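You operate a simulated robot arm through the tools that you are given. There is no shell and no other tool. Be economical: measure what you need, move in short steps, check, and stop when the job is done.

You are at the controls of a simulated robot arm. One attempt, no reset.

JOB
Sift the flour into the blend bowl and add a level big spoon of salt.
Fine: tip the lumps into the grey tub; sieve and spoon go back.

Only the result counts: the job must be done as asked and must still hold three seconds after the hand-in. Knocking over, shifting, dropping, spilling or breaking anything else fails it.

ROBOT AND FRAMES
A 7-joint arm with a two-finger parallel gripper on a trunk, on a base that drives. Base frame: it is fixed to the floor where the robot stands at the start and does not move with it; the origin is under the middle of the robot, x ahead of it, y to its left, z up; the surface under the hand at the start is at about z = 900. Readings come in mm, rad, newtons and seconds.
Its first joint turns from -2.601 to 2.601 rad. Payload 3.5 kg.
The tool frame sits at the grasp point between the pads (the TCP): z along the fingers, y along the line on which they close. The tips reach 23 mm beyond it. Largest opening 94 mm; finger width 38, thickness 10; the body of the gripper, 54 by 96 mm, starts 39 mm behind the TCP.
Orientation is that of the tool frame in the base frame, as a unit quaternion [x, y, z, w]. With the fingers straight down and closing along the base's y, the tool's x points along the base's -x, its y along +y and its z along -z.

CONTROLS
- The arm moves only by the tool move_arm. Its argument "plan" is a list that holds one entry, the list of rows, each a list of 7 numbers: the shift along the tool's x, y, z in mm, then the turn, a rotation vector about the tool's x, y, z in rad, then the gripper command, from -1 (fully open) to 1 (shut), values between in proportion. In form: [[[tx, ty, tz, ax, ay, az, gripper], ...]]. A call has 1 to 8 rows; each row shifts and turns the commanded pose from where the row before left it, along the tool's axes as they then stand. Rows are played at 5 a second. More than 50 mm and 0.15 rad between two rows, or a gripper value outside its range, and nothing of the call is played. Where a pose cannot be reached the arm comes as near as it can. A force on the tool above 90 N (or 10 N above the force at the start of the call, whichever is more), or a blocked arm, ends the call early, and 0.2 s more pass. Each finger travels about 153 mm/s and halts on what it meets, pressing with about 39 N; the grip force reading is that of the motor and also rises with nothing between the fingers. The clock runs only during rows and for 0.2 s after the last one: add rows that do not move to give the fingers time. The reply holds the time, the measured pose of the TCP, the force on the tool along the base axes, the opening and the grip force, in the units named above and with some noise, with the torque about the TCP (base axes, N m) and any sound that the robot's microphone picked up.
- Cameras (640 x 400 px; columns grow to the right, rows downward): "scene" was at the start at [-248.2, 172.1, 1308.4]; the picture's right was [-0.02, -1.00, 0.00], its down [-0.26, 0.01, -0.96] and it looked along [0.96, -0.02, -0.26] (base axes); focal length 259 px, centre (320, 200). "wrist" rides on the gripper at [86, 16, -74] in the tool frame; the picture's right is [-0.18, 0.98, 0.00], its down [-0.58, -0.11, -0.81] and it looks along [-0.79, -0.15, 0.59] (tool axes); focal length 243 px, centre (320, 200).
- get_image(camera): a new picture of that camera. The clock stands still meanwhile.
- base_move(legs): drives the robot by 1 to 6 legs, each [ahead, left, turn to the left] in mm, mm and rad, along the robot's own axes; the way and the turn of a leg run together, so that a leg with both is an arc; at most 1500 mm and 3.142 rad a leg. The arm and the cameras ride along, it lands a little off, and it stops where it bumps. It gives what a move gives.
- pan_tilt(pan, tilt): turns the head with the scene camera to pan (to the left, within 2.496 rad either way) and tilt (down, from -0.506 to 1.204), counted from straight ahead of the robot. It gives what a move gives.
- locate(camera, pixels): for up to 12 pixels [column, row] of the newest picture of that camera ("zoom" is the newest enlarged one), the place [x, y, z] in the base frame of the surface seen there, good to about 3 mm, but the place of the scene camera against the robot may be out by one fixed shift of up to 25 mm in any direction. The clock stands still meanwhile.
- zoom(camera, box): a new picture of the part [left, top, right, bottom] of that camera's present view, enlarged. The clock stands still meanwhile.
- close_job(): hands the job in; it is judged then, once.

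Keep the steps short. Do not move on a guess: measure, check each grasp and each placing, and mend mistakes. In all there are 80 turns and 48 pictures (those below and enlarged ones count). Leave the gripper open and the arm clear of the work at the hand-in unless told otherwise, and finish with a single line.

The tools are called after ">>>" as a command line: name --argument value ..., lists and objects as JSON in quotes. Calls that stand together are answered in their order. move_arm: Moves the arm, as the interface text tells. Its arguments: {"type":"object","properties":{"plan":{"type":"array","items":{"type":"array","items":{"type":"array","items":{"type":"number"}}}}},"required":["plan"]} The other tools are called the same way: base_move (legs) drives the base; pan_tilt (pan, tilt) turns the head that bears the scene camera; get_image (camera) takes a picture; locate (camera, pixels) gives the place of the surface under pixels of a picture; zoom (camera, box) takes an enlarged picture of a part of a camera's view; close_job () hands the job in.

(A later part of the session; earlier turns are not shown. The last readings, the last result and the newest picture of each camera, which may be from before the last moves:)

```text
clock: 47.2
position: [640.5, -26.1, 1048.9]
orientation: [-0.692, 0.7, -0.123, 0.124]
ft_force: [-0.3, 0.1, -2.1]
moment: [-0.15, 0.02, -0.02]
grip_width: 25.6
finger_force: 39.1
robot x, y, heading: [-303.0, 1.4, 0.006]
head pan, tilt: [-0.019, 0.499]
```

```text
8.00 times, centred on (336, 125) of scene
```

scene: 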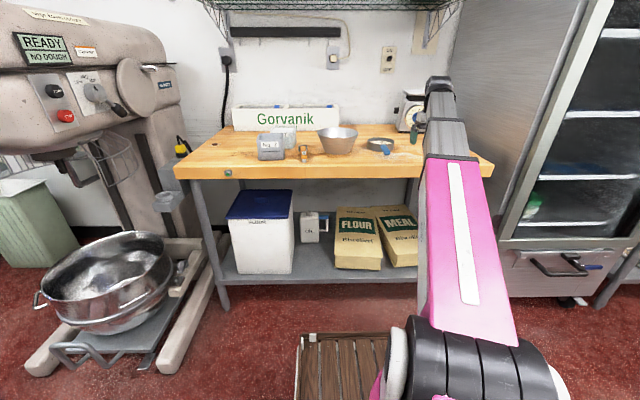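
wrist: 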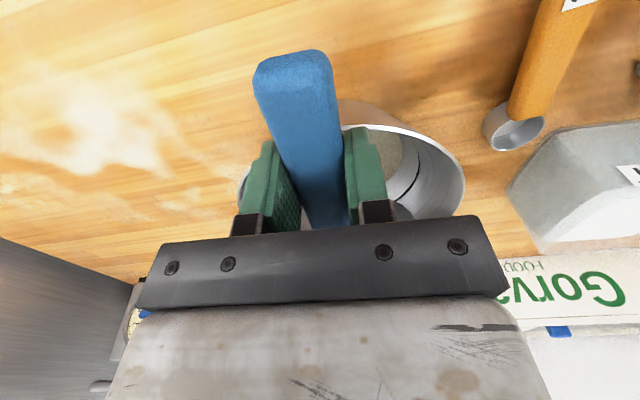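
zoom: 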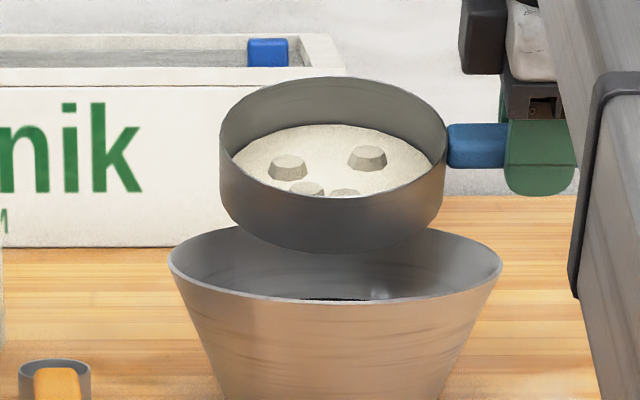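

It's working: four lumps show and the flour is lower. I level it and keep shaking, ±16 mm.

>>> move_arm --plan '[[[0, 0, 0, -0.1, 0, 0, 1], [0, 0, 0, -0.1, 0, 0, 1], [0, 0, 0, -0.1, 0, 0, 1], [0, 0, 15, -0.05, 0, 0, 1], [0, 0, 0, 0, 0, 0, 1]]]'

>>> move_arm --plan '[[[0, 16, 0, 0, 0, 0, 1], [0, -32, 0, 0, 0, 0, 1], [0, 32, 0, 0, 0, 0, 1], [0, -32, 0, 0, 0, 0, 1], [0, 32, 0, 0, 0, 0, 1], [0, -32, 0, 0, 0, 0, 1], [0, 32, 0, 0, 0, 0, 1], [0, -16, 0, 0, 0, 0, 1]]]'

>>> move_arm --plan '[[[16, 0, 0, 0, 0, 0, 1], [-32, 0, 0, 0, 0, 0, 1], [32, 0, 0, 0, 0, 0, 1], [-32, 0, 0, 0, 0, 0, 1], [32, 0, 0, 0, 0, 0, 1], [-32, 0, 0, 0, 0, 0, 1], [32, 0, 0, 0, 0, 0, 1], [-16, 0, 0, 0, 0, 0, 1]]]'

>>> move_arm --plan '[[[16, 0, 0, 0, 0, 0, 1], [-32, 0, 0, 0, 0, 0, 1], [32, 0, 0, 0, 0, 0, 1], [-32, 0, 0, 0, 0, 0, 1], [32, 0, 0, 0, 0, 0, 1], [-32, 0, 0, 0, 0, 0, 1], [32, 0, 0, 0, 0, 0, 1], [-16, 0, 0, 0, 0, 0, 1]]]'

>>> move_arm --plan '[[[16, 0, 0, 0, 0, 0, 1], [-32, 0, 0, 0, 0, 0, 1], [32, 0, 0, 0, 0, 0, 1], [-32, 0, 0, 0, 0, 0, 1], [32, 0, 0, 0, 0, 0, 1], [-32, 0, 0, 0, 0, 0, 1], [32, 0, 0, 0, 0, 0, 1], [-16, 0, 0, 0, 0, 0, 1]]]'

>>> move_arm --plan '[[[16, 0, 0, 0, 0, 0, 1], [-32, 0, 0, 0, 0, 0, 1], [32, 0, 0, 0, 0, 0, 1], [-32, 0, 0, 0, 0, 0, 1], [32, 0, 0, 0, 0, 0, 1], [-32, 0, 0, 0, 0, 0, 1], [32, 0, 0, 0, 0, 0, 1], [-16, 0, 0, 0, 0, 0, 1]]]'

>>> move_arm --plan '[[[0, 0, -15, 0.05, 0, 0, 1], [0, 0, 0, 0.1, 0, 0, 1], [0, 0, 0, 0.1, 0, 0, 1], [0, 0, 0, 0.1, 0, 0, 1], [0, 0, 0, 0, 0, 0, 1]]]'

>>> zoom --camera "scene" --box '[296, 100, 376, 150]'

```text
clock: 48.4
position: [642.8, -25.2, 1035.4]
orientation: [-0.702, 0.712, 0.001, 0.0]
ft_force: [-0.5, 0.3, -2.2]
moment: [-0.15, 0.0, 0.0]
grip_width: 25.8
finger_force: 38.8
robot x, y, heading: [-303.1, 1.0, 0.0]
head pan, tilt: [-0.019, 0.499]
```

```text
clock: 50.2
position: [639.9, -25.7, 1033.9]
orientation: [-0.703, 0.712, 0.0, 0.0]
ft_force: [0.9, 0.2, -1.7]
moment: [-0.18, 0.02, 0.0]
grip_width: 25.4
finger_force: 38.8
robot x, y, heading: [-303.9, 2.4, 0.001]
head pan, tilt: [-0.019, 0.499]
```

```text
clock: 52.0
position: [641.1, -26.1, 1035.6]
orientation: [-0.703, 0.712, 0.001, 0.001]
ft_force: [0.0, 0.4, -1.6]
moment: [-0.16, -0.02, -0.03]
grip_width: 25.4
finger_force: 39.1
robot x, y, heading: [-303.6, 1.4, -0.002]
head pan, tilt: [-0.019, 0.499]
```

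```text
clock: 53.8
position: [640.7, -24.5, 1034.8]
orientation: [-0.702, 0.712, 0.001, 0.0]
ft_force: [-0.4, -0.7, -1.1]
moment: [-0.18, -0.02, 0.0]
grip_width: 25.3
finger_force: 38.9
robot x, y, heading: [-306.6, -0.6, 0.003]
head pan, tilt: [-0.019, 0.499]
```

```text
clock: 55.6
position: [639.4, -24.8, 1035.9]
orientation: [-0.703, 0.711, 0.001, 0.0]
ft_force: [-0.7, -0.2, -1.6]
moment: [-0.13, -0.03, -0.02]
grip_width: 25.3
finger_force: 39.1
robot x, y, heading: [-303.0, -0.3, 0.003]
head pan, tilt: [-0.019, 0.499]
```

```text
clock: 57.4
position: [641.7, -26.6, 1033.4]
orientation: [-0.702, 0.712, 0.0, 0.001]
ft_force: [0.5, 0.0, -1.7]
moment: [-0.14, 0.05, -0.02]
grip_width: 25.7
finger_force: 39.1
robot x, y, heading: [-305.1, -1.7, 0.002]
head pan, tilt: [-0.019, 0.499]
```

```text
clock: 58.6
position: [641.9, -25.8, 1048.6]
orientation: [-0.693, 0.7, -0.123, 0.123]
ft_force: [-0.3, -0.2, -1.7]
moment: [-0.14, 0.0, -0.01]
grip_width: 25.8
finger_force: 38.5
robot x, y, heading: [-306.3, 0.8, 0.006]
head pan, tilt: [-0.019, 0.499]
```

```text
8.00 times, centred on (336, 125) of scene
```

zoom: 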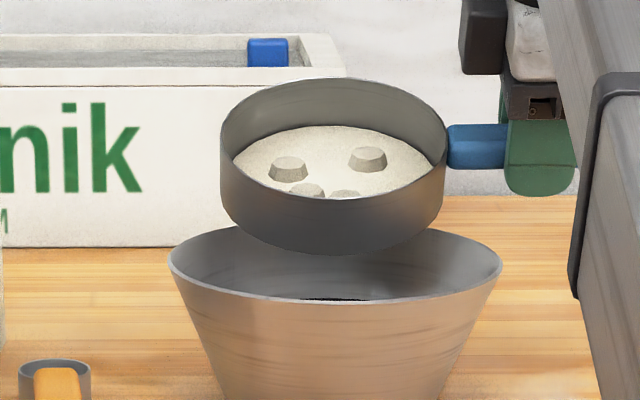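

The wall showing above the contents went from about 14 mm to about 29 mm. The lumps stand fully exposed, and nothing changed in the last rounds. What I see now is probably the bare mesh plus lumps. I'll level, lift a bit, and zoom on the tub for exact positions.

>>> move_arm --plan '[[[0, 0, 0, -0.1, 0, 0, 1], [0, 0, 0, -0.1, 0, 0, 1], [0, 0, 0, -0.1, 0, 0, 1], [0, 0, -15, -0.05, 0, 0, 1], [0, 0, 0, 0, 0, 0, 1]]]'

>>> zoom --camera "scene" --box '[250, 115, 346, 175]'

```text
clock: 59.8
position: [640.9, -26.0, 1064.4]
orientation: [-0.703, 0.711, 0.001, 0.0]
ft_force: [0.2, 0.6, -1.2]
moment: [-0.17, 0.02, 0.02]
grip_width: 25.8
finger_force: 38.5
robot x, y, heading: [-303.2, 0.4, 0.0]
head pan, tilt: [-0.019, 0.499]
```

```text
6.67 times, centred on (298, 145) of scene
```

zoom: 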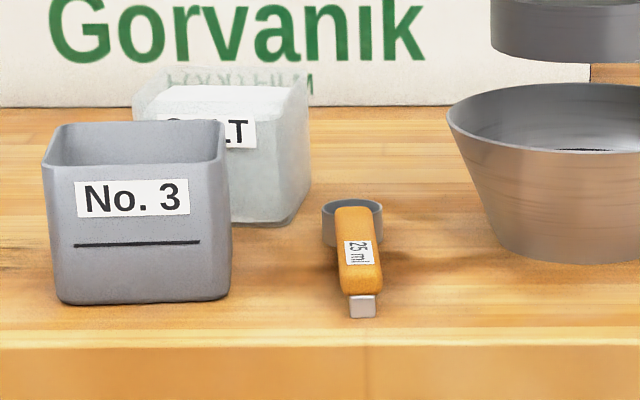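

>>> locate --camera "zoom" --pixels '[[47, 164], [222, 162], [63, 124], [215, 122], [140, 162], [140, 123], [140, 80], [304, 82], [225, 95], [230, 125], [352, 203], [362, 303]]'

>>> locate --camera "zoom" --pixels '[[357, 215], [359, 240], [361, 285], [361, 298], [325, 210], [380, 210], [298, 90], [155, 72], [287, 70], [166, 95], [260, 95], [205, 110]]'

```text
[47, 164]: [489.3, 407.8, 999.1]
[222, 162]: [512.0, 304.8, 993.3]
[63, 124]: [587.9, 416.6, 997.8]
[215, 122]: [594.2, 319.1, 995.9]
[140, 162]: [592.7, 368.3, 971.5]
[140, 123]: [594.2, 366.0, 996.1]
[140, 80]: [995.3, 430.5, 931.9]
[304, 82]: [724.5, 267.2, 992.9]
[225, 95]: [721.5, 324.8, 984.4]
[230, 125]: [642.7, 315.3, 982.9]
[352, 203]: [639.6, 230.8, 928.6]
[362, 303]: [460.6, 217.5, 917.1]
```

```text
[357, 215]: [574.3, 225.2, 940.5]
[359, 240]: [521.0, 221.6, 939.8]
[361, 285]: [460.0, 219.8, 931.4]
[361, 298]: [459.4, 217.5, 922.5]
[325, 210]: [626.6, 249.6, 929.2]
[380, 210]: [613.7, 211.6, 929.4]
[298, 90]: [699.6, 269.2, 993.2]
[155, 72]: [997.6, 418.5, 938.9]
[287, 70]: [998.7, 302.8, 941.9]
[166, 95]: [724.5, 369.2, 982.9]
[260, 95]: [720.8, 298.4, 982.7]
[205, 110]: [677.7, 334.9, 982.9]
```

True positions, after the camera shift of about (+14, +12, -8):

- Tub centre about (559, 374), rim z 989.
- Salt centre about (697, 334), surface z 975.

I carry the sieve, level, to TCP (545, 269) so its centre is over the tub.

>>> move_arm --plan '[[[-8, 3, 0, 0, 0, 0, 1], [-20, 7, 0, 0, 0, 0, 1], [-32, 10, 0, 0, 0, 0, 1], [-36, 12, 0, 0, 0, 0, 1], [-36, 12, 0, 0, 0, 0, 1], [-36, 12, 0, 0, 0, 0, 1], [-36, 12, 0, 0, 0, 0, 1], [-32, 10, 0, 0, 0, 0, 1]]]'

>>> move_arm --plan '[[[-30, 9, 0, 0, 0, 0, 1], [-20, 6, -3, 0, 0, 0, 1], [-9, 3, -5, 0, 0, 0, 1], [0, 0, -5, 0, 0, 0, 1], [0, 0, 0, 0, 0, 0, 1]]]'

>>> get_image --camera "scene"

```text
clock: 61.6
position: [565.0, 210.6, 1065.9]
orientation: [-0.703, 0.712, 0.002, 0.0]
ft_force: [-0.3, 0.5, -1.7]
moment: [-0.17, -0.01, 0.0]
grip_width: 25.8
finger_force: 38.6
robot x, y, heading: [-308.8, -1.1, -0.003]
head pan, tilt: [-0.019, 0.499]
```

```text
clock: 62.8
position: [550.3, 270.2, 1077.8]
orientation: [-0.703, 0.711, 0.001, 0.001]
ft_force: [-0.8, -0.1, -2.1]
moment: [-0.13, 0.01, 0.02]
grip_width: 25.5
finger_force: 39.1
robot x, y, heading: [-302.5, 0.0, 0.002]
head pan, tilt: [-0.019, 0.499]
```

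```text
19 pictures are left
```

scene: 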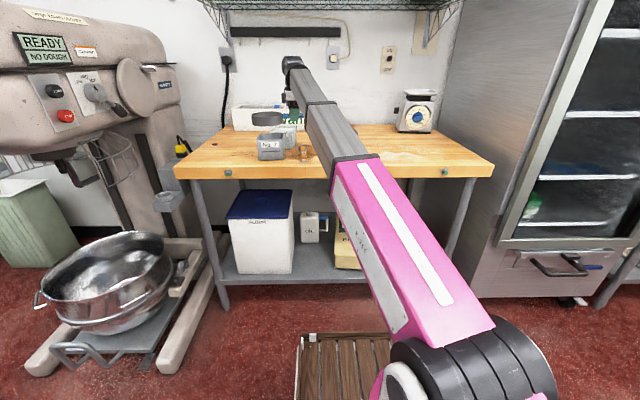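

Sieve over the tub. I pitch the hand up to about 64° first and check.

>>> move_arm --plan '[[[0, 0, 0, 0.07, 0, 0, 1], [0, 0, 0, 0.14, 0, 0, 1], [0, 0, 0, 0.15, 0, 0, 1], [0, 0, 0, 0.15, 0, 0, 1], [0, 0, 0, 0.15, 0, 0, 1], [0, 0, 0, 0.15, 0, 0, 1], [0, 0, 0, 0.15, 0, 0, 1], [0, 0, 0, 0.15, 0, 0, 1]]]'

>>> zoom --camera "scene" --box '[230, 80, 358, 160]'

```text
clock: 64.6
position: [549.1, 269.6, 1078.4]
orientation: [-0.597, 0.605, -0.375, 0.371]
ft_force: [-0.3, 0.6, -2.0]
moment: [-0.14, 0.02, -0.02]
grip_width: 25.4
finger_force: 38.3
robot x, y, heading: [-304.9, 1.0, 0.004]
head pan, tilt: [-0.019, 0.499]
```

```text
5.00 times, centred on (294, 120) of scene
```

zoom: 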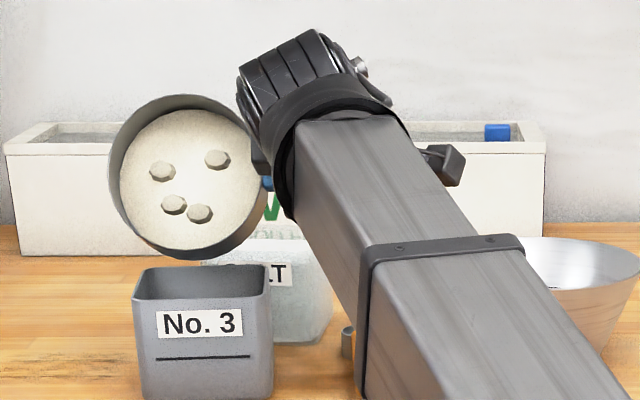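

Before dumping I want to be sure it's mesh and not leftover flour, so I take a close zoom on the sieve disc.

>>> zoom --camera "scene" --box '[250, 96, 290, 134]'

>>> locate --camera "zoom" --pixels '[[320, 100], [400, 200], [250, 200], [340, 350], [180, 250], [420, 300], [205, 135], [410, 80], [66, 190], [560, 220], [320, 370], [300, 22]]'

```text
10.53 times, centred on (270, 115) of scene
```

zoom: 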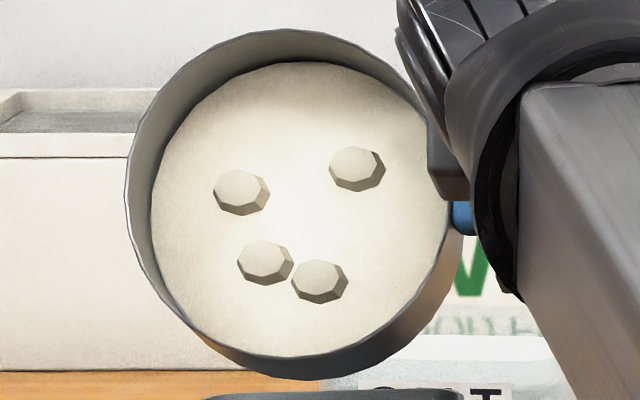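

```text
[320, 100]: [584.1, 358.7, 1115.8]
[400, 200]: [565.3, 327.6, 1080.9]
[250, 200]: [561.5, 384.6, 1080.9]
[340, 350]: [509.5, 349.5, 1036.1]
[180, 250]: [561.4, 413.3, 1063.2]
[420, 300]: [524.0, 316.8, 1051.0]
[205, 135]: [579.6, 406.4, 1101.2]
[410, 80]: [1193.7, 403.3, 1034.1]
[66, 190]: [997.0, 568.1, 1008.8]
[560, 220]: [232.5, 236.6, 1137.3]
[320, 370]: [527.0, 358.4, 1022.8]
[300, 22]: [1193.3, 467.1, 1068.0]
```

The disc lies 28–30 mm below the handle axis, which is exactly the sieve's bottom. It's bare mesh with 4 lumps, so the sifting is done. I keep pitching to tip the lumps into the tub.

>>> move_arm --plan '[[[0, 0, 0, 0.1, 0, 0, 1], [0, 0, 0, 0.15, 0, 0, 1], [0, 0, 0, 0.15, 0, 0, 1], [0, 0, 0, 0.15, 0, 0, 1], [0, 0, 0, 0.15, 0, 0, 1], [0, 0, 0, 0.15, 0, 0, 1], [0, 0, 0, 0.15, 0, 0, 1], [0, 0, 0, 0.1, 0, 0, 1]]]'

>>> move_arm --plan '[[[0, 0, 0, 0, 0, 0, 1], [0, 0, 0, 0, 0, 0, 1], [0, 0, 0, 0, 0, 0, 1]]]'

>>> zoom --camera "scene" --box '[230, 80, 358, 160]'

```text
clock: 66.4
position: [548.8, 270.9, 1078.3]
orientation: [0.314, -0.32, 0.636, -0.628]
ft_force: [1.4, 0.0, -0.5]
moment: [-0.13, 0.0, 0.03]
grip_width: 25.4
finger_force: 39.4
robot x, y, heading: [-303.7, 1.8, -0.001]
head pan, tilt: [-0.019, 0.499]
```

```text
clock: 67.2
position: [548.4, 270.8, 1078.8]
orientation: [0.316, -0.32, 0.635, -0.628]
ft_force: [0.8, 0.6, -2.1]
moment: [-0.16, 0.0, 0.02]
grip_width: 25.6
finger_force: 38.6
robot x, y, heading: [-304.9, -0.3, 0.004]
head pan, tilt: [-0.019, 0.499]
```

```text
5.00 times, centred on (294, 120) of scene
```

zoom: 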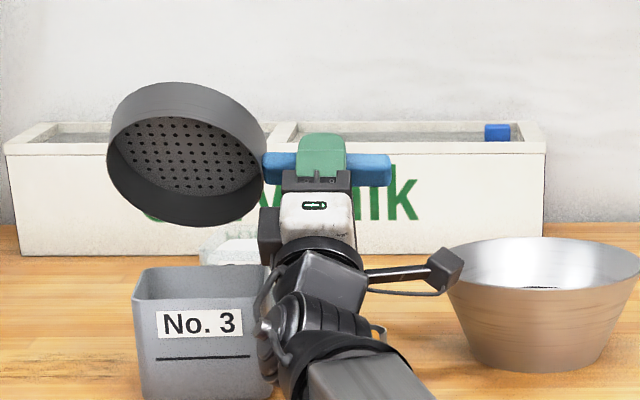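

The plate is bare and perforated now. The beige disc may have been a thin flour layer. I return to level and look into the tub with the wrist camera.

>>> move_arm --plan '[[[0, 0, 0, -0.1, 0, 0, 1], [0, 0, 0, -0.15, 0, 0, 1], [0, 0, 0, -0.15, 0, 0, 1], [0, 0, 0, -0.15, 0, 0, 1], [0, 0, 0, -0.15, 0, 0, 1], [0, 0, 0, -0.15, 0, 0, 1], [0, 0, 0, -0.15, 0, 0, 1], [0, 0, 0, -0.1, 0, 0, 1]]]'

>>> move_arm --plan '[[[0, 0, 0, -0.1, 0, 0, 1], [0, 0, 0, -0.15, 0, 0, 1], [0, 0, 0, -0.15, 0, 0, 1], [0, 0, 0, -0.15, 0, 0, 1], [0, 0, 0, -0.15, 0, 0, 1], [0, 0, 0, -0.15, 0, 0, 1], [0, 0, 0, -0.15, 0, 0, 1], [0, 0, 0, -0.11, 0, 0, 1]]]'

>>> get_image --camera "wrist"

```text
clock: 69.0
position: [548.2, 270.8, 1079.1]
orientation: [-0.598, 0.605, -0.374, 0.369]
ft_force: [-0.2, -0.2, -1.2]
moment: [-0.16, 0.03, -0.03]
grip_width: 25.5
finger_force: 38.2
robot x, y, heading: [-303.0, 0.3, 0.006]
head pan, tilt: [-0.019, 0.499]
```

```text
clock: 70.8
position: [548.9, 270.7, 1077.3]
orientation: [-0.703, 0.711, 0.002, 0.0]
ft_force: [0.3, 0.5, -0.9]
moment: [-0.15, -0.01, -0.03]
grip_width: 25.6
finger_force: 39.0
robot x, y, heading: [-301.7, -0.0, 0.003]
head pan, tilt: [-0.019, 0.499]
```

```text
15 pictures are left
```

wrist: 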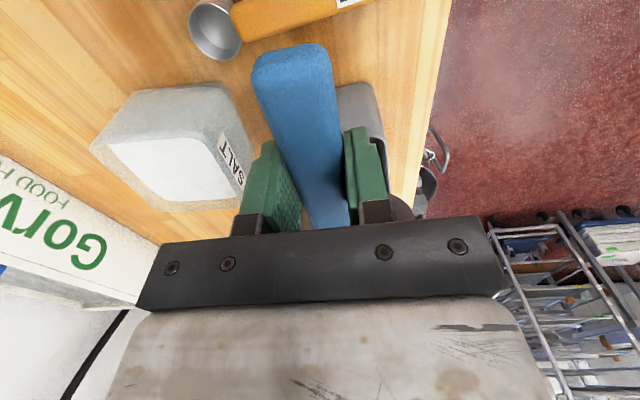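

The tub is hidden. I carry the sieve back to its seat and inspect the tub and bowl afterwards with the wrist camera.

>>> move_arm --plan '[[[10, 0, 3, 0, 0, 0, 1], [25, 0, 3, 0, 0, 0, 1], [38, 0, 3, 0, 0, 0, 1], [42, 0, 3, 0, 0, 0, 1], [42, 0, 0, 0, 0, 0, 1], [42, 0, 0, 0, 0, 0, 1], [42, 0, 0, 0, 0, 0, 1], [42, 0, 0, 0, 0, 0, 1]]]'

>>> move_arm --plan '[[[38, -4, 3, 0, 0, 0, 1], [34, -4, 4, 0, 0, 0, 1], [22, -3, 4, 0, 0, 0, 1], [12, 0, 0, 0, 0, 0.07, 1], [0, 0, 0, 0, 0, 0.148, 1], [0, 0, 0, 0, 0, 0.148, 1], [0, 0, 0, 0, 0, 0.148, 1], [0, 0, 0, 0, 0, 0.148, 1]]]'

>>> move_arm --plan '[[[0, 0, 0, 0, 0, 0.148, 1], [0, 0, 0, 0, 0, 0.148, 1], [0, 0, 0, 0, 0, 0.148, 1], [0, 0, 0, 0, 0, 0.148, 1], [0, 0, 0, 0, 0, 0.148, 1], [0, 0, 0, 0, 0, 0.148, 1], [0, 0, 0, 0, 0, 0.08, 1], [0, 0, 0, 0, 0, 0, 1]]]'

```text
clock: 72.6
position: [543.9, -11.5, 1064.9]
orientation: [-0.703, 0.711, 0.002, 0.0]
ft_force: [0.3, 0.0, -1.3]
moment: [-0.18, -0.02, -0.01]
grip_width: 25.8
finger_force: 39.0
robot x, y, heading: [-304.5, -4.3, -0.002]
head pan, tilt: [-0.019, 0.499]
```

```text
clock: 74.4
position: [555.0, -118.3, 1054.8]
orientation: [-0.432, 0.902, 0.0, 0.0]
ft_force: [-0.6, 0.7, -1.8]
moment: [-0.09, 0.09, 0.0]
grip_width: 25.5
finger_force: 39.0
robot x, y, heading: [-306.1, -1.8, -0.003]
head pan, tilt: [-0.019, 0.499]
```

```text
clock: 76.2
position: [555.1, -119.2, 1053.1]
orientation: [0.036, 0.999, 0.0, -0.001]
ft_force: [0.4, 1.4, -1.0]
moment: [0.01, 0.19, -0.02]
grip_width: 25.6
finger_force: 38.9
robot x, y, heading: [-300.4, 0.5, 0.004]
head pan, tilt: [-0.019, 0.499]
```

I lower the sieve onto its original spot at (560.3, -118).

>>> move_arm --plan '[[[-3, 1, 10, 0, 0, -0.018, 1], [-2, 0, 22, 0, 0, 0, 1], [0, 0, 28, 0, 0, 0, 1], [0, 0, 28, 0, 0, 0, 1], [0, 0, 20, 0, 0, 0, 1], [0, 0, 8, 0, 0, 0, 1], [0, 0, 4, 0, 0, 0, 1], [0, 0, 0, 0, 0, 0, 1]]]'

```text
clock: 78.0
position: [560.0, -117.3, 934.7]
orientation: [0.026, 1.0, 0.001, 0.0]
ft_force: [-1.6, 0.7, 10.5]
moment: [-0.12, -1.74, -0.02]
grip_width: 25.7
finger_force: 39.1
robot x, y, heading: [-306.6, -2.6, 0.002]
head pan, tilt: [-0.019, 0.499]
```

The far rim touches first (torque arm about 165 mm), so the sieve is slightly nose-down in the grip. I correct the pitch a touch, settle and open.

>>> move_arm --plan '[[[0, 0, 0, 0, -0.015, 0, 1], [0, 0, 1.5, 0, -0.01, 0, 1], [0, 0, 1.5, 0, 0, 0, 1], [0, 0, 0, 0, 0, 0, 1]]]'

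>>> move_arm --plan '[[[0, 0, 0, 0, 0, 0, 0.4], [0, 0, 0, 0, 0, 0, 0.3], [0, 0, 0, 0, 0, 0, 0], [0, 0, 0, 0, 0, 0, -0.5], [0, 0, 0, 0, 0, 0, -1], [0, 0, 0, 0, 0, 0, -1]]]'

>>> move_arm --plan '[[[0, 0, -10, 0, 0.025, 0, -1], [0, 0, -25, 0, 0, 0, -1], [0, 0, -30, 0, 0, 0, -1], [0, 0, -30, 0, 0, 0, -1], [0, 0, -20, 0, 0, 0, -1], [0, 0, 0, 0, 0, 0, -1]]]'

>>> get_image --camera "wrist"

```text
clock: 79.0
position: [558.8, -116.9, 931.7]
orientation: [0.027, 1.0, 0.0, 0.012]
ft_force: [-1.6, 0.7, 7.9]
moment: [-0.03, -0.25, 0.02]
grip_width: 25.5
finger_force: 39.2
robot x, y, heading: [-307.0, 1.2, 0.001]
head pan, tilt: [-0.019, 0.499]
```

```text
clock: 80.4
position: [559.0, -117.5, 931.8]
orientation: [0.027, 1.0, 0.0, 0.012]
ft_force: [0.0, 0.5, -0.7]
moment: [-0.01, 0.0, 0.01]
grip_width: 94.2
finger_force: 0.0
robot x, y, heading: [-303.6, -0.2, 0.002]
head pan, tilt: [-0.019, 0.499]
```

```text
clock: 81.8
position: [560.9, -116.8, 1047.7]
orientation: [0.027, 1.0, 0.001, -0.001]
ft_force: [-0.3, 0.3, -1.5]
moment: [0.02, 0.0, -0.02]
grip_width: 94.3
finger_force: 0.1
robot x, y, heading: [-303.9, 0.8, -0.0]
head pan, tilt: [-0.019, 0.499]
```

```text
14 pictures are left
```

wrist: 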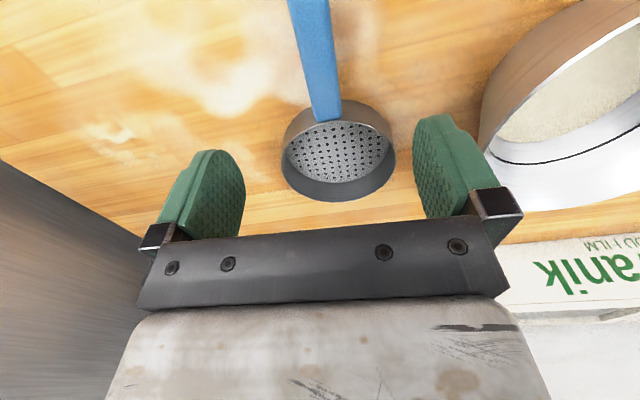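

The sieve is back and clean, and the bowl holds flour. I move over to look into the tub, then the spoon.

>>> locate --camera "wrist" --pixels '[[560, 110], [600, 90], [540, 125], [620, 140], [560, 165], [530, 180], [490, 155], [314, 60], [336, 155], [342, 200]]'

>>> move_arm --plan '[[[3, 10, 0, 0, 0, -0.05, -1], [8, 25, 0, 0, 0, 0, -1], [10, 38, 0, 0, 0, 0, -1], [10, 45, 0, 0, 0, 0, -1], [10, 45, 0, 0, 0, 0, -1], [10, 45, 0, 0, 0, 0, -1], [10, 45, 0, 0, 0, 0, -1], [10, 45, 0, 0, 0, 0, -1]]]'

>>> move_arm --plan '[[[5, 45, 0, 0, 0, 0, -1], [5, 45, 0, 0, 0, 0, -1], [0, 42, -3, 0, 0, 0, -1], [0, 35, -4, 0, 0, 0, -1], [0, 20, 0, 0, 0, 0, -1], [0, 8, 0, 0, 0, 0, -1], [0, 0, 0, 0, 0, 0, -1]]]'

>>> get_image --camera "wrist"

```text
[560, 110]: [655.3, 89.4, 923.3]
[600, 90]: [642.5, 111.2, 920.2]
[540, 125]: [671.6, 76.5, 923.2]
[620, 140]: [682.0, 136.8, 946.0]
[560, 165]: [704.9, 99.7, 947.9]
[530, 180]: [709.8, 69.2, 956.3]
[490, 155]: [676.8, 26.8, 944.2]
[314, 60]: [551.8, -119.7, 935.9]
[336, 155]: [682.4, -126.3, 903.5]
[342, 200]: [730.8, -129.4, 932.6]
```

```text
clock: 83.6
position: [489.0, 178.5, 1047.5]
orientation: [0.002, 1.0, 0.001, 0.0]
ft_force: [-0.4, -0.5, -0.1]
moment: [-0.03, 0.0, 0.02]
grip_width: 93.8
finger_force: 0.1
robot x, y, heading: [-305.9, -2.6, -0.0]
head pan, tilt: [-0.019, 0.499]
```

```text
clock: 85.2
position: [479.5, 376.0, 1055.0]
orientation: [0.002, 1.0, 0.001, 0.0]
ft_force: [0.5, 0.1, -0.1]
moment: [0.01, -0.03, 0.04]
grip_width: 94.2
finger_force: 0.0
robot x, y, heading: [-306.4, -1.0, 0.003]
head pan, tilt: [-0.019, 0.499]
```

```text
13 pictures are left
```

wrist: 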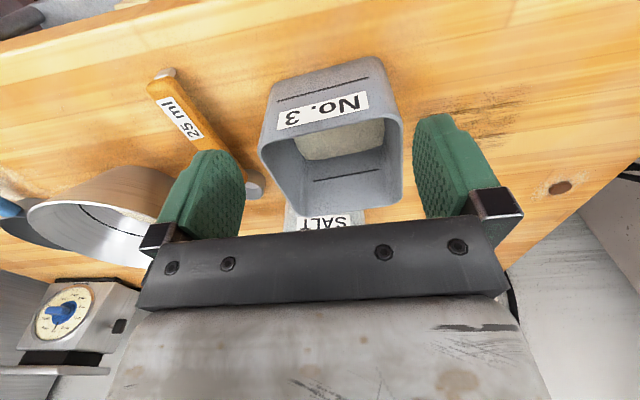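

>>> zoom --camera "wrist" --box '[250, 50, 410, 220]'

>>> locate --camera "wrist" --pixels '[[340, 145], [365, 140], [320, 150], [375, 130], [340, 200], [395, 160], [265, 160], [400, 100], [272, 135], [290, 185], [345, 165], [320, 185]]'

```text
2.35 times, centred on (330, 135) of wrist
```

zoom: 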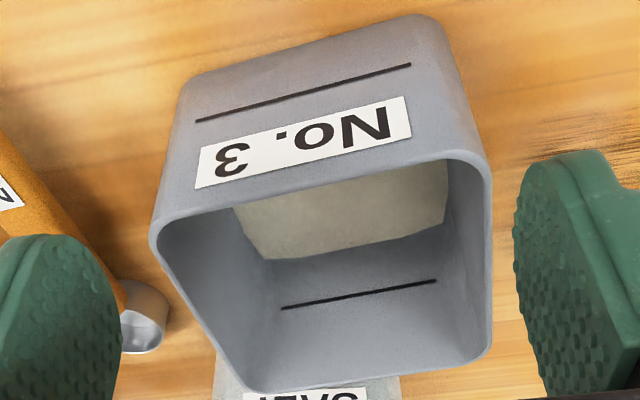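

```text
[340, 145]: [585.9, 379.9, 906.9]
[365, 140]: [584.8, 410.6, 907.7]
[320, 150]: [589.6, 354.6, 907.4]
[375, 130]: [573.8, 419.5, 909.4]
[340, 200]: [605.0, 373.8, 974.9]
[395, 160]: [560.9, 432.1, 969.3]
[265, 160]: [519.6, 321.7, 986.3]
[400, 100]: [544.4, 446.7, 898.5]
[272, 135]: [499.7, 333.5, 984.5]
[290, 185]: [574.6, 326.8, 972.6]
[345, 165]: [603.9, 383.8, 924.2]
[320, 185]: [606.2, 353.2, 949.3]
```

The tub holds the residue layer, and the bowl holds about 20 mm of flour. The residue stopped dropping with further shaking, so it was what doesn't pass the sieve. Now the spoon: I locate its handle in this wrist view.

>>> locate --camera "wrist" --pixels '[[165, 72], [163, 92], [175, 110], [188, 130], [198, 145], [172, 120], [186, 112], [250, 180], [256, 190], [178, 72], [225, 130], [140, 110]]'

```text
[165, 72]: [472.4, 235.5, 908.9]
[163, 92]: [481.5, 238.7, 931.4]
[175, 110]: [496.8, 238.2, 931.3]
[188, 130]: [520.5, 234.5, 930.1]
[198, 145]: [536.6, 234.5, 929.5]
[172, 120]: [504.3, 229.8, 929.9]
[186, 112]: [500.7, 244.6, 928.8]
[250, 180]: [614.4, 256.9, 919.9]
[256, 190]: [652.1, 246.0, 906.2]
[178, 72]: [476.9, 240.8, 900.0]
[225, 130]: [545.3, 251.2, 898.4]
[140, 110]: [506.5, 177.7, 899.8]
```

Spoon handle: top z 930, y about 237 at x 500, about 16 mm wide. I'll scoop from the right with the spoon pointing left, so the hand stays clear of the grey tub. That needs more reach, so I drive forward 120 mm with the hand high.

>>> base_move --legs '[[120, 0, 0]]'

```text
clock: 86.5
position: [600.8, 375.2, 1054.7]
orientation: [0.003, 1.0, 0.001, 0.0]
ft_force: [0.1, -0.2, -0.6]
moment: [0.0, 0.0, 0.02]
grip_width: 94.0
finger_force: 0.0
robot x, y, heading: [-180.4, 0.5, 0.001]
head pan, tilt: [-0.019, 0.499]
```

>>> move_arm --plan '[[[5, -8, 5, 0, 0, 0, -1], [12, -20, 10, 0, 0, 0, -1], [18, -28, 10, 0, 0, 0, -1], [20, -30, 0, 0, 0, 0, -1], [18, -28, 0, 0, 0, 0, -1], [10, -18, 0, 0, 0, 0, -1], [3, -6, 0, 0, 0, 0, -1], [0, 0, 0, 0, 0, 0, -1]]]'

>>> get_image --camera "wrist"

```text
clock: 88.2
position: [514.1, 237.3, 1028.7]
orientation: [0.003, 1.0, 0.0, 0.0]
ft_force: [0.3, 1.0, -0.3]
moment: [0.03, 0.01, -0.01]
grip_width: 93.9
finger_force: 0.1
robot x, y, heading: [-186.1, -0.6, 0.005]
head pan, tilt: [-0.019, 0.499]
```

```text
11 pictures are left
```

wrist: 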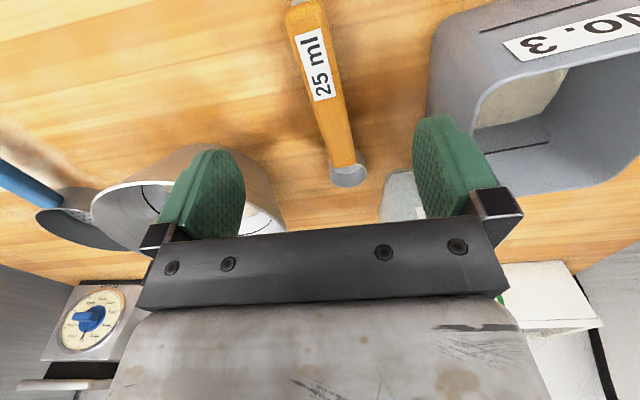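

>>> locate --camera "wrist" --pixels '[[307, 15], [315, 50], [322, 90], [332, 120], [341, 155], [332, 175], [364, 172], [349, 184], [432, 60], [470, 110], [385, 205], [345, 165]]'

>>> zoom --camera "wrist" --box '[260, 0, 420, 200]'

```text
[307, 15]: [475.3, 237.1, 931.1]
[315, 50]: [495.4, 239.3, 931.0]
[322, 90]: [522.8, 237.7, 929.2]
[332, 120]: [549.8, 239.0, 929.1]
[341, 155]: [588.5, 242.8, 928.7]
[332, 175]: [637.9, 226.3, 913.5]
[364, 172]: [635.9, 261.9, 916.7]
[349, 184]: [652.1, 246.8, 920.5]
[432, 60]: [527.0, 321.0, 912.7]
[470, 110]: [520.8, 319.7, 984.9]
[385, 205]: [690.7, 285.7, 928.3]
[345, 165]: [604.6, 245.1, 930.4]
```

```text
2.00 times, centred on (340, 100) of wrist
```

zoom: 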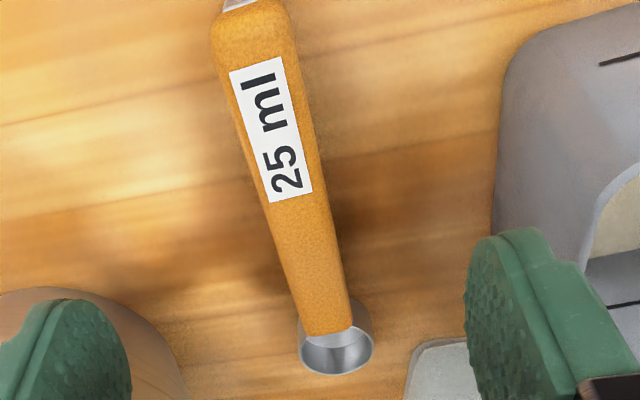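

The handle axis runs from y 237 to 244 (yaw about 0.05), with the cup centre at about (633, 244). I align at x 520, descend to z 928 and close gently.

>>> move_arm --plan '[[[-6, 1.5, 8, 0, 0, -0.05, -1], [0, 0, 20, 0, 0, 0, -1], [0, 0, 28, 0, 0, 0, -1], [0, 0, 25, 0, 0, 0, -1], [0, 0, 13, 0, 0, 0, -1], [0, 0, 6, 0, 0, 0, -1], [0, 0, 0, 0, 0, 0, -1]]]'

>>> move_arm --plan '[[[0, 0, 0, 0, 0, 0, -0.4], [0, 0, 0, 0, 0, 0, 0.2], [0, 0, 0, 0, 0, 0, 0.5], [0, 0, 0, 0, 0, 0, 0.7], [0, 0, 0, 0, 0, 0, 1], [0, 0, 0, 0, 0, 0, 1], [0, 0, 0, 0, 0, 0, 1]]]'

```text
clock: 89.8
position: [519.4, 239.3, 930.1]
orientation: [-0.021, 1.0, 0.001, 0.0]
ft_force: [-0.2, -0.6, -0.4]
moment: [0.0, 0.0, 0.0]
grip_width: 94.0
finger_force: 0.0
robot x, y, heading: [-182.9, 0.2, 0.0]
head pan, tilt: [-0.019, 0.499]
```

```text
clock: 91.5
position: [521.4, 238.8, 930.1]
orientation: [-0.022, 1.0, 0.0, 0.0]
ft_force: [-0.2, 0.3, 0.8]
moment: [0.03, -0.09, 0.09]
grip_width: 25.9
finger_force: 39.1
robot x, y, heading: [-183.9, 0.1, -0.0]
head pan, tilt: [-0.019, 0.499]
```

Gripped (seat at TCP (521, 239, 930)). I lift, then move out to the right of the salt tub.

>>> move_arm --plan '[[[0, 0, -6, 0, 0, 0, 1], [0, 0, -18, 0, 0, 0, 1], [0, 0, -25, 0, 0, 0, 1], [0, 0, -25, 0, 0, 0, 1], [0, 0, -14, 0, 0, 0, 1], [0, 0, -7, 0, 0, 0, 1], [0, 0, 0, 0, 0, 0, 1]]]'

>>> move_arm --plan '[[[-8, -3, 0, 0, 0, 0, 1], [-22, -6, 0, 0, 0, 0, 1], [-32, -8, 0, 0, 0, 0, 1], [-34, -8, 0, 0, 0, 0, 1], [-34, -7, 0, 0, 0, 0, 1], [-22, -5, 0, 0, 0, 0, 1], [-8, -3, 0, 0, 0, 0, 1], [0, 0, 0, 0, 0, 0, 1]]]'

>>> zoom --camera "scene" --box '[220, 80, 380, 180]'

```text
clock: 93.0
position: [520.8, 239.7, 1026.5]
orientation: [-0.022, 1.0, 0.001, 0.0]
ft_force: [-0.7, -0.3, -1.2]
moment: [-0.01, 0.09, 0.01]
grip_width: 25.4
finger_force: 38.9
robot x, y, heading: [-182.1, -1.8, 0.002]
head pan, tilt: [-0.019, 0.499]
```

```text
clock: 94.8
position: [682.4, 206.4, 1024.3]
orientation: [-0.022, 1.0, 0.001, -0.001]
ft_force: [0.0, -0.6, -1.6]
moment: [-0.02, 0.1, 0.02]
grip_width: 25.3
finger_force: 39.3
robot x, y, heading: [-183.2, -0.5, -0.0]
head pan, tilt: [-0.019, 0.499]
```

```text
4.00 times, centred on (300, 130) of scene
```

zoom: 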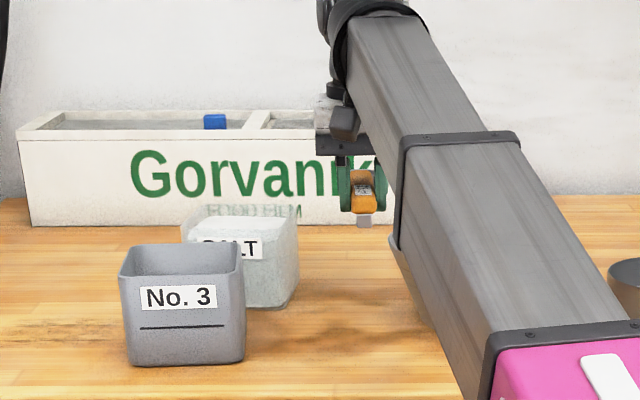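

The spoon is held well and points forward. I raise it to about z 1060 and swing it left so the cup hangs beyond the salt tub's right wall, above rim height.

>>> move_arm --plan '[[[-3, 0, -10, 0, 0, 0, 1], [-5, 0, -15, 0, 0, 0, 1], [0, 0, -10, 0, 0, -0.14, 1], [0, 0, 0, 0, 0, -0.148, 1], [0, 0, 0, 0, 0, -0.148, 1], [0, 0, 0, 0, 0, -0.148, 1], [0, 0, 0, 0, 0, -0.148, 1], [0, 0, 0, 0, 0, -0.148, 1]]]'

>>> move_arm --plan '[[[0, 0, 0, 0, 0, -0.148, 1], [0, 0, 0, 0, 0, -0.148, 1], [0, 0, 0, 0, 0, -0.148, 1], [0, 0, 0, 0, 0, -0.148, 1], [0, 0, -8, 0, 0, -0.055, 1], [0, 0, -7, 0, 0, 0, 1], [0, 0, 0, 0, 0, 0, 1]]]'

```text
clock: 96.7
position: [690.1, 206.5, 1059.9]
orientation: [-0.446, 0.895, 0.0, 0.0]
ft_force: [0.1, -1.5, -1.2]
moment: [-0.09, 0.05, 0.02]
grip_width: 25.5
finger_force: 38.4
robot x, y, heading: [-182.9, 0.3, 0.001]
head pan, tilt: [-0.019, 0.499]
```

```text
clock: 98.2
position: [690.6, 207.8, 1075.6]
orientation: [0.708, -0.706, -0.001, 0.0]
ft_force: [0.7, -0.1, -1.2]
moment: [-0.13, 0.03, 0.02]
grip_width: 25.3
finger_force: 39.2
robot x, y, heading: [-184.9, -1.4, -0.0]
head pan, tilt: [-0.019, 0.499]
```

>>> move_arm --plan '[[[-10, 0, 0, 0, 0, 0, 1], [-18, 0, 0, 0, 0, 0, 1], [-15, 0, 0, 0, 0, 0, 1], [-5, 0, 0, 0, 0.1, 0, 1], [0, 0, 0, 0, 0.14, 0, 1], [0, 0, 0, 0, 0.14, 0, 1], [0, 0, 0, 0, 0.12, 0, 1], [0, 0, 0, 0, 0, 0, 1]]]'

>>> zoom --camera "scene" --box '[245, 95, 341, 155]'

>>> locate --camera "zoom" --pixels '[[180, 215], [230, 200], [280, 190], [300, 205], [130, 200], [150, 190], [250, 150], [270, 170], [320, 140]]'

```text
clock: 100.0
position: [690.1, 254.6, 1074.3]
orientation: [0.686, -0.684, 0.175, 0.175]
ft_force: [0.5, 0.2, -1.1]
moment: [-0.08, -0.01, -0.04]
grip_width: 25.5
finger_force: 38.9
robot x, y, heading: [-185.2, 0.9, 0.0]
head pan, tilt: [-0.019, 0.499]
```

```text
6.67 times, centred on (293, 125) of scene
```

zoom: 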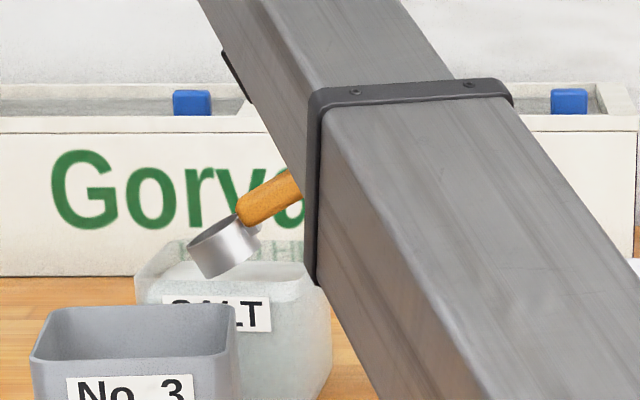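

```text
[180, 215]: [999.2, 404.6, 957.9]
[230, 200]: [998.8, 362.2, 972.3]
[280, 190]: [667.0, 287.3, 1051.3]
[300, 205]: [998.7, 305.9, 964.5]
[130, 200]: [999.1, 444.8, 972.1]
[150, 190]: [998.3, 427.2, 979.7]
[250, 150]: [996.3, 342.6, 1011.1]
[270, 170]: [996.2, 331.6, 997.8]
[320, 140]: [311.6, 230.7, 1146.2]
```

>>> locate --camera "zoom" --pixels '[[192, 250], [236, 222], [208, 272], [245, 252], [225, 255], [260, 280], [180, 278], [312, 288], [140, 278], [165, 245], [295, 270], [250, 215]]'

```text
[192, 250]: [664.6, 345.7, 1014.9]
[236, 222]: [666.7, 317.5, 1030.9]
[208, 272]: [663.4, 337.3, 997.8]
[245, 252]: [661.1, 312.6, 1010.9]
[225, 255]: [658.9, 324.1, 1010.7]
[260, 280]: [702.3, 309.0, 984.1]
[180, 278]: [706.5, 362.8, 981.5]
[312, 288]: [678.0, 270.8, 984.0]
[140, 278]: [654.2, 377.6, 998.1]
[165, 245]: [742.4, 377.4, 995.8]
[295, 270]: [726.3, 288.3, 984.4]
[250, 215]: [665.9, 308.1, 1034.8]
```

The cup is at y 344, z 1014 over the salt (surface 976, tub rim about 989), so the geometry matches. I dip tilted down 46 mm, flatten to 0.35 rad inside the salt, then lift.

>>> move_arm --plan '[[[-2.4, 0, 4.4, 0, 0, 0, 1], [-4.8, 0, 8.8, 0, 0, 0, 1], [-4.8, 0, 8.8, 0, 0, 0, 1], [-4.8, 0, 8.8, 0, 0, 0, 1], [-3.3, 0, 6.2, 0, 0, 0, 1], [-1.9, 0, 3.4, 0, 0, 0, 1], [0, 0, 0, 0, 0, 0, 1]]]'

```text
clock: 101.7
position: [690.5, 254.7, 1030.0]
orientation: [-0.685, 0.686, -0.174, -0.174]
ft_force: [0.4, 0.7, 12.0]
moment: [0.41, 0.15, -0.02]
grip_width: 25.2
finger_force: 38.7
robot x, y, heading: [-182.7, 0.8, -0.001]
head pan, tilt: [-0.019, 0.499]
```

12 N with a torque arm near the tub wall: the handle rests on the rim. I raise 2 mm, push further in where there's more room, then dip and flatten slightly.

>>> move_arm --plan '[[[1, 0, -1.8, 0, 0, 0, 1], [-4.8, 0, -2.6, 0, 0, 0, 1], [-4.9, 0, -2.7, 0, 0, 0, 1], [-1.5, 0, 2.6, 0, 0, 0, 1], [-1.4, 0, 2.7, 0, 0, 0, 1], [0.9, 0, 4.9, 0, -0.08, 0, 1], [0, 0, 0, 0, 0, 0, 1]]]'

```text
clock: 103.2
position: [689.8, 261.5, 1022.0]
orientation: [0.692, -0.691, 0.147, 0.146]
ft_force: [1.1, 1.1, 6.8]
moment: [0.19, 0.12, -0.02]
grip_width: 25.6
finger_force: 39.3
robot x, y, heading: [-185.9, 0.9, 0.002]
head pan, tilt: [-0.019, 0.499]
```

I lift and level the spoon smoothly.

>>> move_arm --plan '[[[3.3, 0, -7.3, 0, 0, 0, 1], [3.3, 0, -7.3, 0, -0.04, 0, 1], [3.0, 0, -7.5, 0, -0.1, 0, 1], [2.2, 0, -7.7, 0, -0.1, 0, 1], [1.4, 0, -7.9, 0, -0.1, 0, 1], [0.6, 0, -8, 0, -0.08, 0, 1], [0, 0, 0, 0, 0, 0, 1], [0, 0, 0, 0, 0, 0, 1]]]'

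>>> zoom --camera "scene" --box '[255, 95, 319, 135]'

```text
clock: 105.0
position: [688.0, 261.7, 1068.4]
orientation: [-0.707, 0.707, 0.001, -0.001]
ft_force: [-0.2, 0.0, -1.2]
moment: [-0.1, 0.0, 0.0]
grip_width: 25.2
finger_force: 39.3
robot x, y, heading: [-182.7, 1.6, -0.002]
head pan, tilt: [-0.019, 0.499]
```

```text
10.00 times, centred on (287, 115) of scene
```

zoom: 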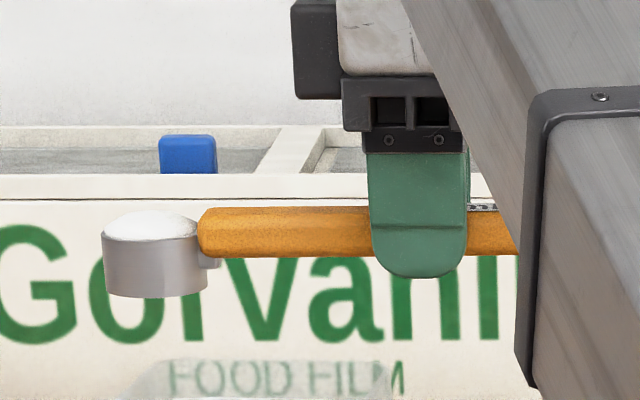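

I have a heaped spoon, cup at y 374. I recentre it over the salt tub, lower it, and shake lightly so the heap falls back into the salt.

>>> move_arm --plan '[[[6, 0, 5, 0, 0, 0, 1], [12, 0, 12, 0, 0, 0, 1], [12, 0, 14, 0, 0, 0, 1], [6, 0, 10, 0, 0, 0, 1], [2, 0, 4, 0, 0, 0, 1], [0, 0, 0, 0, 0, 0, 1]]]'

>>> move_arm --plan '[[[0, 5, 0, 0, 0, 0, 1], [0, -10, 0, 0, 0, 0, 1], [0, 10, 0, 0, 0, 0, 1], [0, -10, 0, 0, 0, 0, 1], [0, 10, 0, 0, 0, 0, 1], [0, -10, 0, 0, 0, 0, 1], [0, 5, 0, 0, 0, 0, 1], [0, 0, 0, 0, 0, 0, 1]]]'

>>> zoom --camera "scene" --box '[255, 105, 319, 145]'

```text
clock: 106.5
position: [689.5, 223.3, 1025.0]
orientation: [0.707, -0.707, -0.001, -0.001]
ft_force: [-0.6, 0.8, -0.3]
moment: [-0.12, 0.03, -0.02]
grip_width: 25.4
finger_force: 38.8
robot x, y, heading: [-183.0, 2.3, 0.003]
head pan, tilt: [-0.019, 0.499]
```

```text
clock: 108.2
position: [688.9, 224.6, 1022.9]
orientation: [-0.707, 0.707, 0.002, -0.001]
ft_force: [0.6, 0.3, -1.0]
moment: [-0.1, -0.04, 0.01]
grip_width: 25.3
finger_force: 39.4
robot x, y, heading: [-185.8, 0.7, -0.003]
head pan, tilt: [-0.019, 0.499]
```

```text
10.00 times, centred on (287, 125) of scene
```

zoom: 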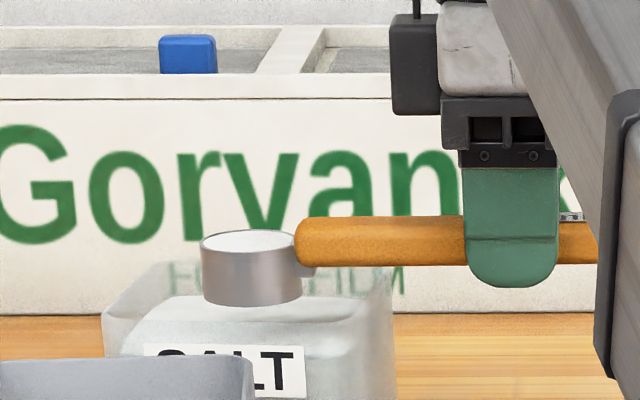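

The cup is now level to the rim. I lift smoothly and carry it to the bowl with gentle acceleration, cup over about (625, 65).

>>> move_arm --plan '[[[0, 0, -4, 0, 0, 0, 1], [0, 0, -9, 0, 0, 0, 1], [0, 0, -13, 0, 0, 0, 1], [0, 0, -14, 0, 0, 0, 1], [0, 0, -11, 0, 0, 0, 1], [0, 0, -6, 0, 0, 0, 1], [0, 0, -2, 0, 0, 0, 1], [0, 0, 0, 0, 0, 0, 1]]]'

>>> move_arm --plan '[[[4, 1, 0, 0, 0, 0, 1], [9, 2, 0, 0, 0, 0, 1], [14, 3, 0, 0, 0, 0, 1], [19, 4, 0, 0, 0, 0, 1], [23, 6, 0, 0, 0, 0, 1], [25, 6, 0, 0, 0, 0, 1], [26, 6, 0, 0, 0, 0, 1], [26, 6, 0, 0, 0, 0, 1]]]'

>>> move_arm --plan '[[[26, 6, 0, 0, 0, 0, 1], [25, 6, 0, 0, 0, 0, 1], [23, 6, 0, 0, 0, 0, 1], [19, 5, 0, 0, 0, 0, 1], [15, 4, 0, 0, 0, 0, 1], [10, 2, 0, 0, 0, 0, 1], [5, 1, 0, 0, 0, 0, 1], [2, 0, 0, 0, 0, 0, 1]]]'

>>> zoom --camera "scene" --box '[265, 85, 393, 165]'

```text
clock: 110.0
position: [690.0, 223.7, 1083.4]
orientation: [-0.706, 0.708, 0.0, 0.001]
ft_force: [0.1, 0.1, -0.3]
moment: [-0.11, -0.02, -0.03]
grip_width: 25.4
finger_force: 39.0
robot x, y, heading: [-182.6, 0.0, -0.001]
head pan, tilt: [-0.019, 0.499]
```

```text
clock: 111.8
position: [657.8, 77.7, 1083.0]
orientation: [0.707, -0.707, -0.002, 0.0]
ft_force: [0.4, -0.2, -1.7]
moment: [-0.07, -0.01, 0.02]
grip_width: 25.5
finger_force: 39.3
robot x, y, heading: [-185.3, -4.9, 0.004]
head pan, tilt: [-0.019, 0.499]
```

```text
clock: 113.7
position: [625.5, -45.6, 1082.2]
orientation: [-0.707, 0.707, 0.0, 0.001]
ft_force: [-0.1, -0.3, -2.0]
moment: [-0.11, -0.02, -0.01]
grip_width: 25.2
finger_force: 39.2
robot x, y, heading: [-183.8, -2.5, -0.001]
head pan, tilt: [-0.019, 0.499]
```

```text
5.00 times, centred on (329, 125) of scene
```

zoom: 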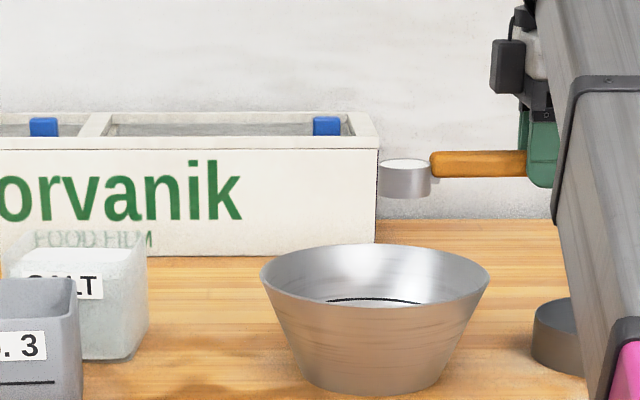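

The cup is still level and over the bowl. I pitch the hand to pour, rising about 38 mm to keep the wrist clear of the table.

>>> move_arm --plan '[[[0, 0, -5, 0.1, 0, 0, 1], [0, -0.7, -7, 0.15, 0, 0, 1], [0, -1.7, -6.8, 0.15, 0, 0, 1], [0, -2.7, -6.4, 0.15, 0, 0, 1], [0, -3.7, -6, 0.15, 0, 0, 1], [0, -3.2, -3.8, 0.15, 0, 0, 1], [0, 0, 0, 0.15, 0, 0, 1], [0, 0, 0, 0.15, 0, 0, 1]]]'

>>> move_arm --plan '[[[0, 0, 0, 0.13, 0, 0, 1], [0, 0, 0, 0.13, 0, 0, 1], [0, 0, 0, 0.13, 0, 0, 1], [0, 0, 0, 0.14, 0, 0, 1], [0, 0, 0, 0.14, 0, 0, 1], [0, 0, 0, 0.14, 0, 0, 1], [0, 0, 0, 0.14, 0, 0, 1], [0, 0, 0, 0.07, 0, 0, 1]]]'

>>> move_arm --plan '[[[0, 0, 0, 0, 0, 0, 1], [0, 0, 0, 0, 0, 0, 1], [0, 0, 0, 0, 0, 0, 1], [0, 0, 0, 0, 0, 0, 1]]]'

>>> zoom --camera "scene" --box '[265, 75, 393, 155]'

```text
clock: 115.5
position: [624.2, -48.0, 1119.8]
orientation: [-0.593, 0.594, -0.384, 0.385]
ft_force: [-0.1, -0.1, -0.8]
moment: [-0.11, 0.03, -0.02]
grip_width: 25.3
finger_force: 39.5
robot x, y, heading: [-186.1, -1.8, 0.0]
head pan, tilt: [-0.019, 0.499]
```

```text
clock: 117.2
position: [620.8, -45.4, 1142.4]
orientation: [0.434, -0.441, 0.556, -0.554]
ft_force: [0.1, 0.6, -1.0]
moment: [-0.12, 0.02, -0.02]
grip_width: 25.5
finger_force: 38.7
out of reach, approached as far as the arm can: row 5, 6, 7, 8
robot x, y, heading: [-185.3, -3.4, 0.002]
head pan, tilt: [-0.019, 0.499]
```

```text
clock: 118.2
position: [621.5, -43.8, 1142.8]
orientation: [0.434, -0.442, 0.557, -0.554]
ft_force: [-0.4, -0.7, -0.8]
moment: [-0.11, 0.02, 0.0]
grip_width: 25.5
finger_force: 39.2
robot x, y, heading: [-181.4, -1.5, 0.0]
head pan, tilt: [-0.019, 0.499]
```

```text
5.00 times, centred on (329, 115) of scene
```

zoom: 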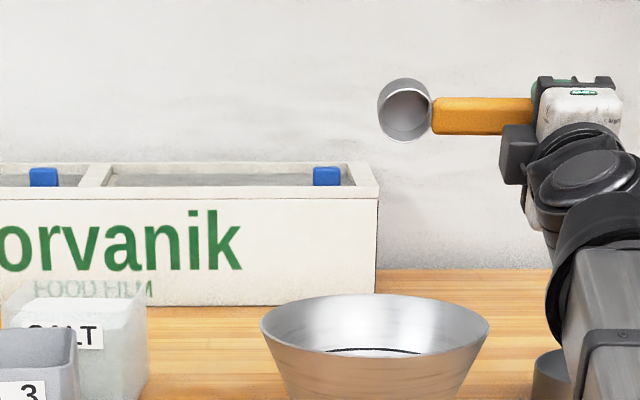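

The arm only reached about 104°. I check inside the cup.

>>> zoom --camera "scene" --box '[334, 84, 360, 106]'

```text
16.00 times, centred on (347, 95) of scene
```

zoom: 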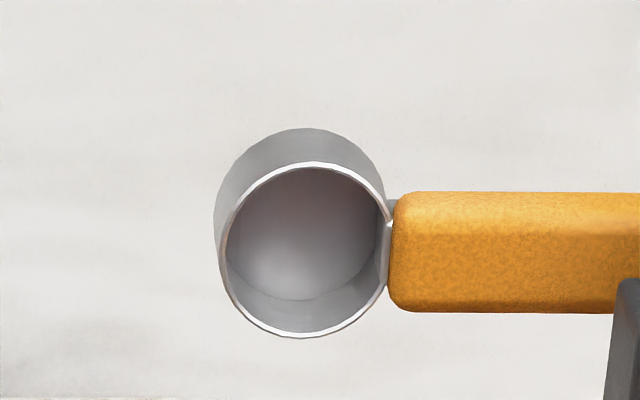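

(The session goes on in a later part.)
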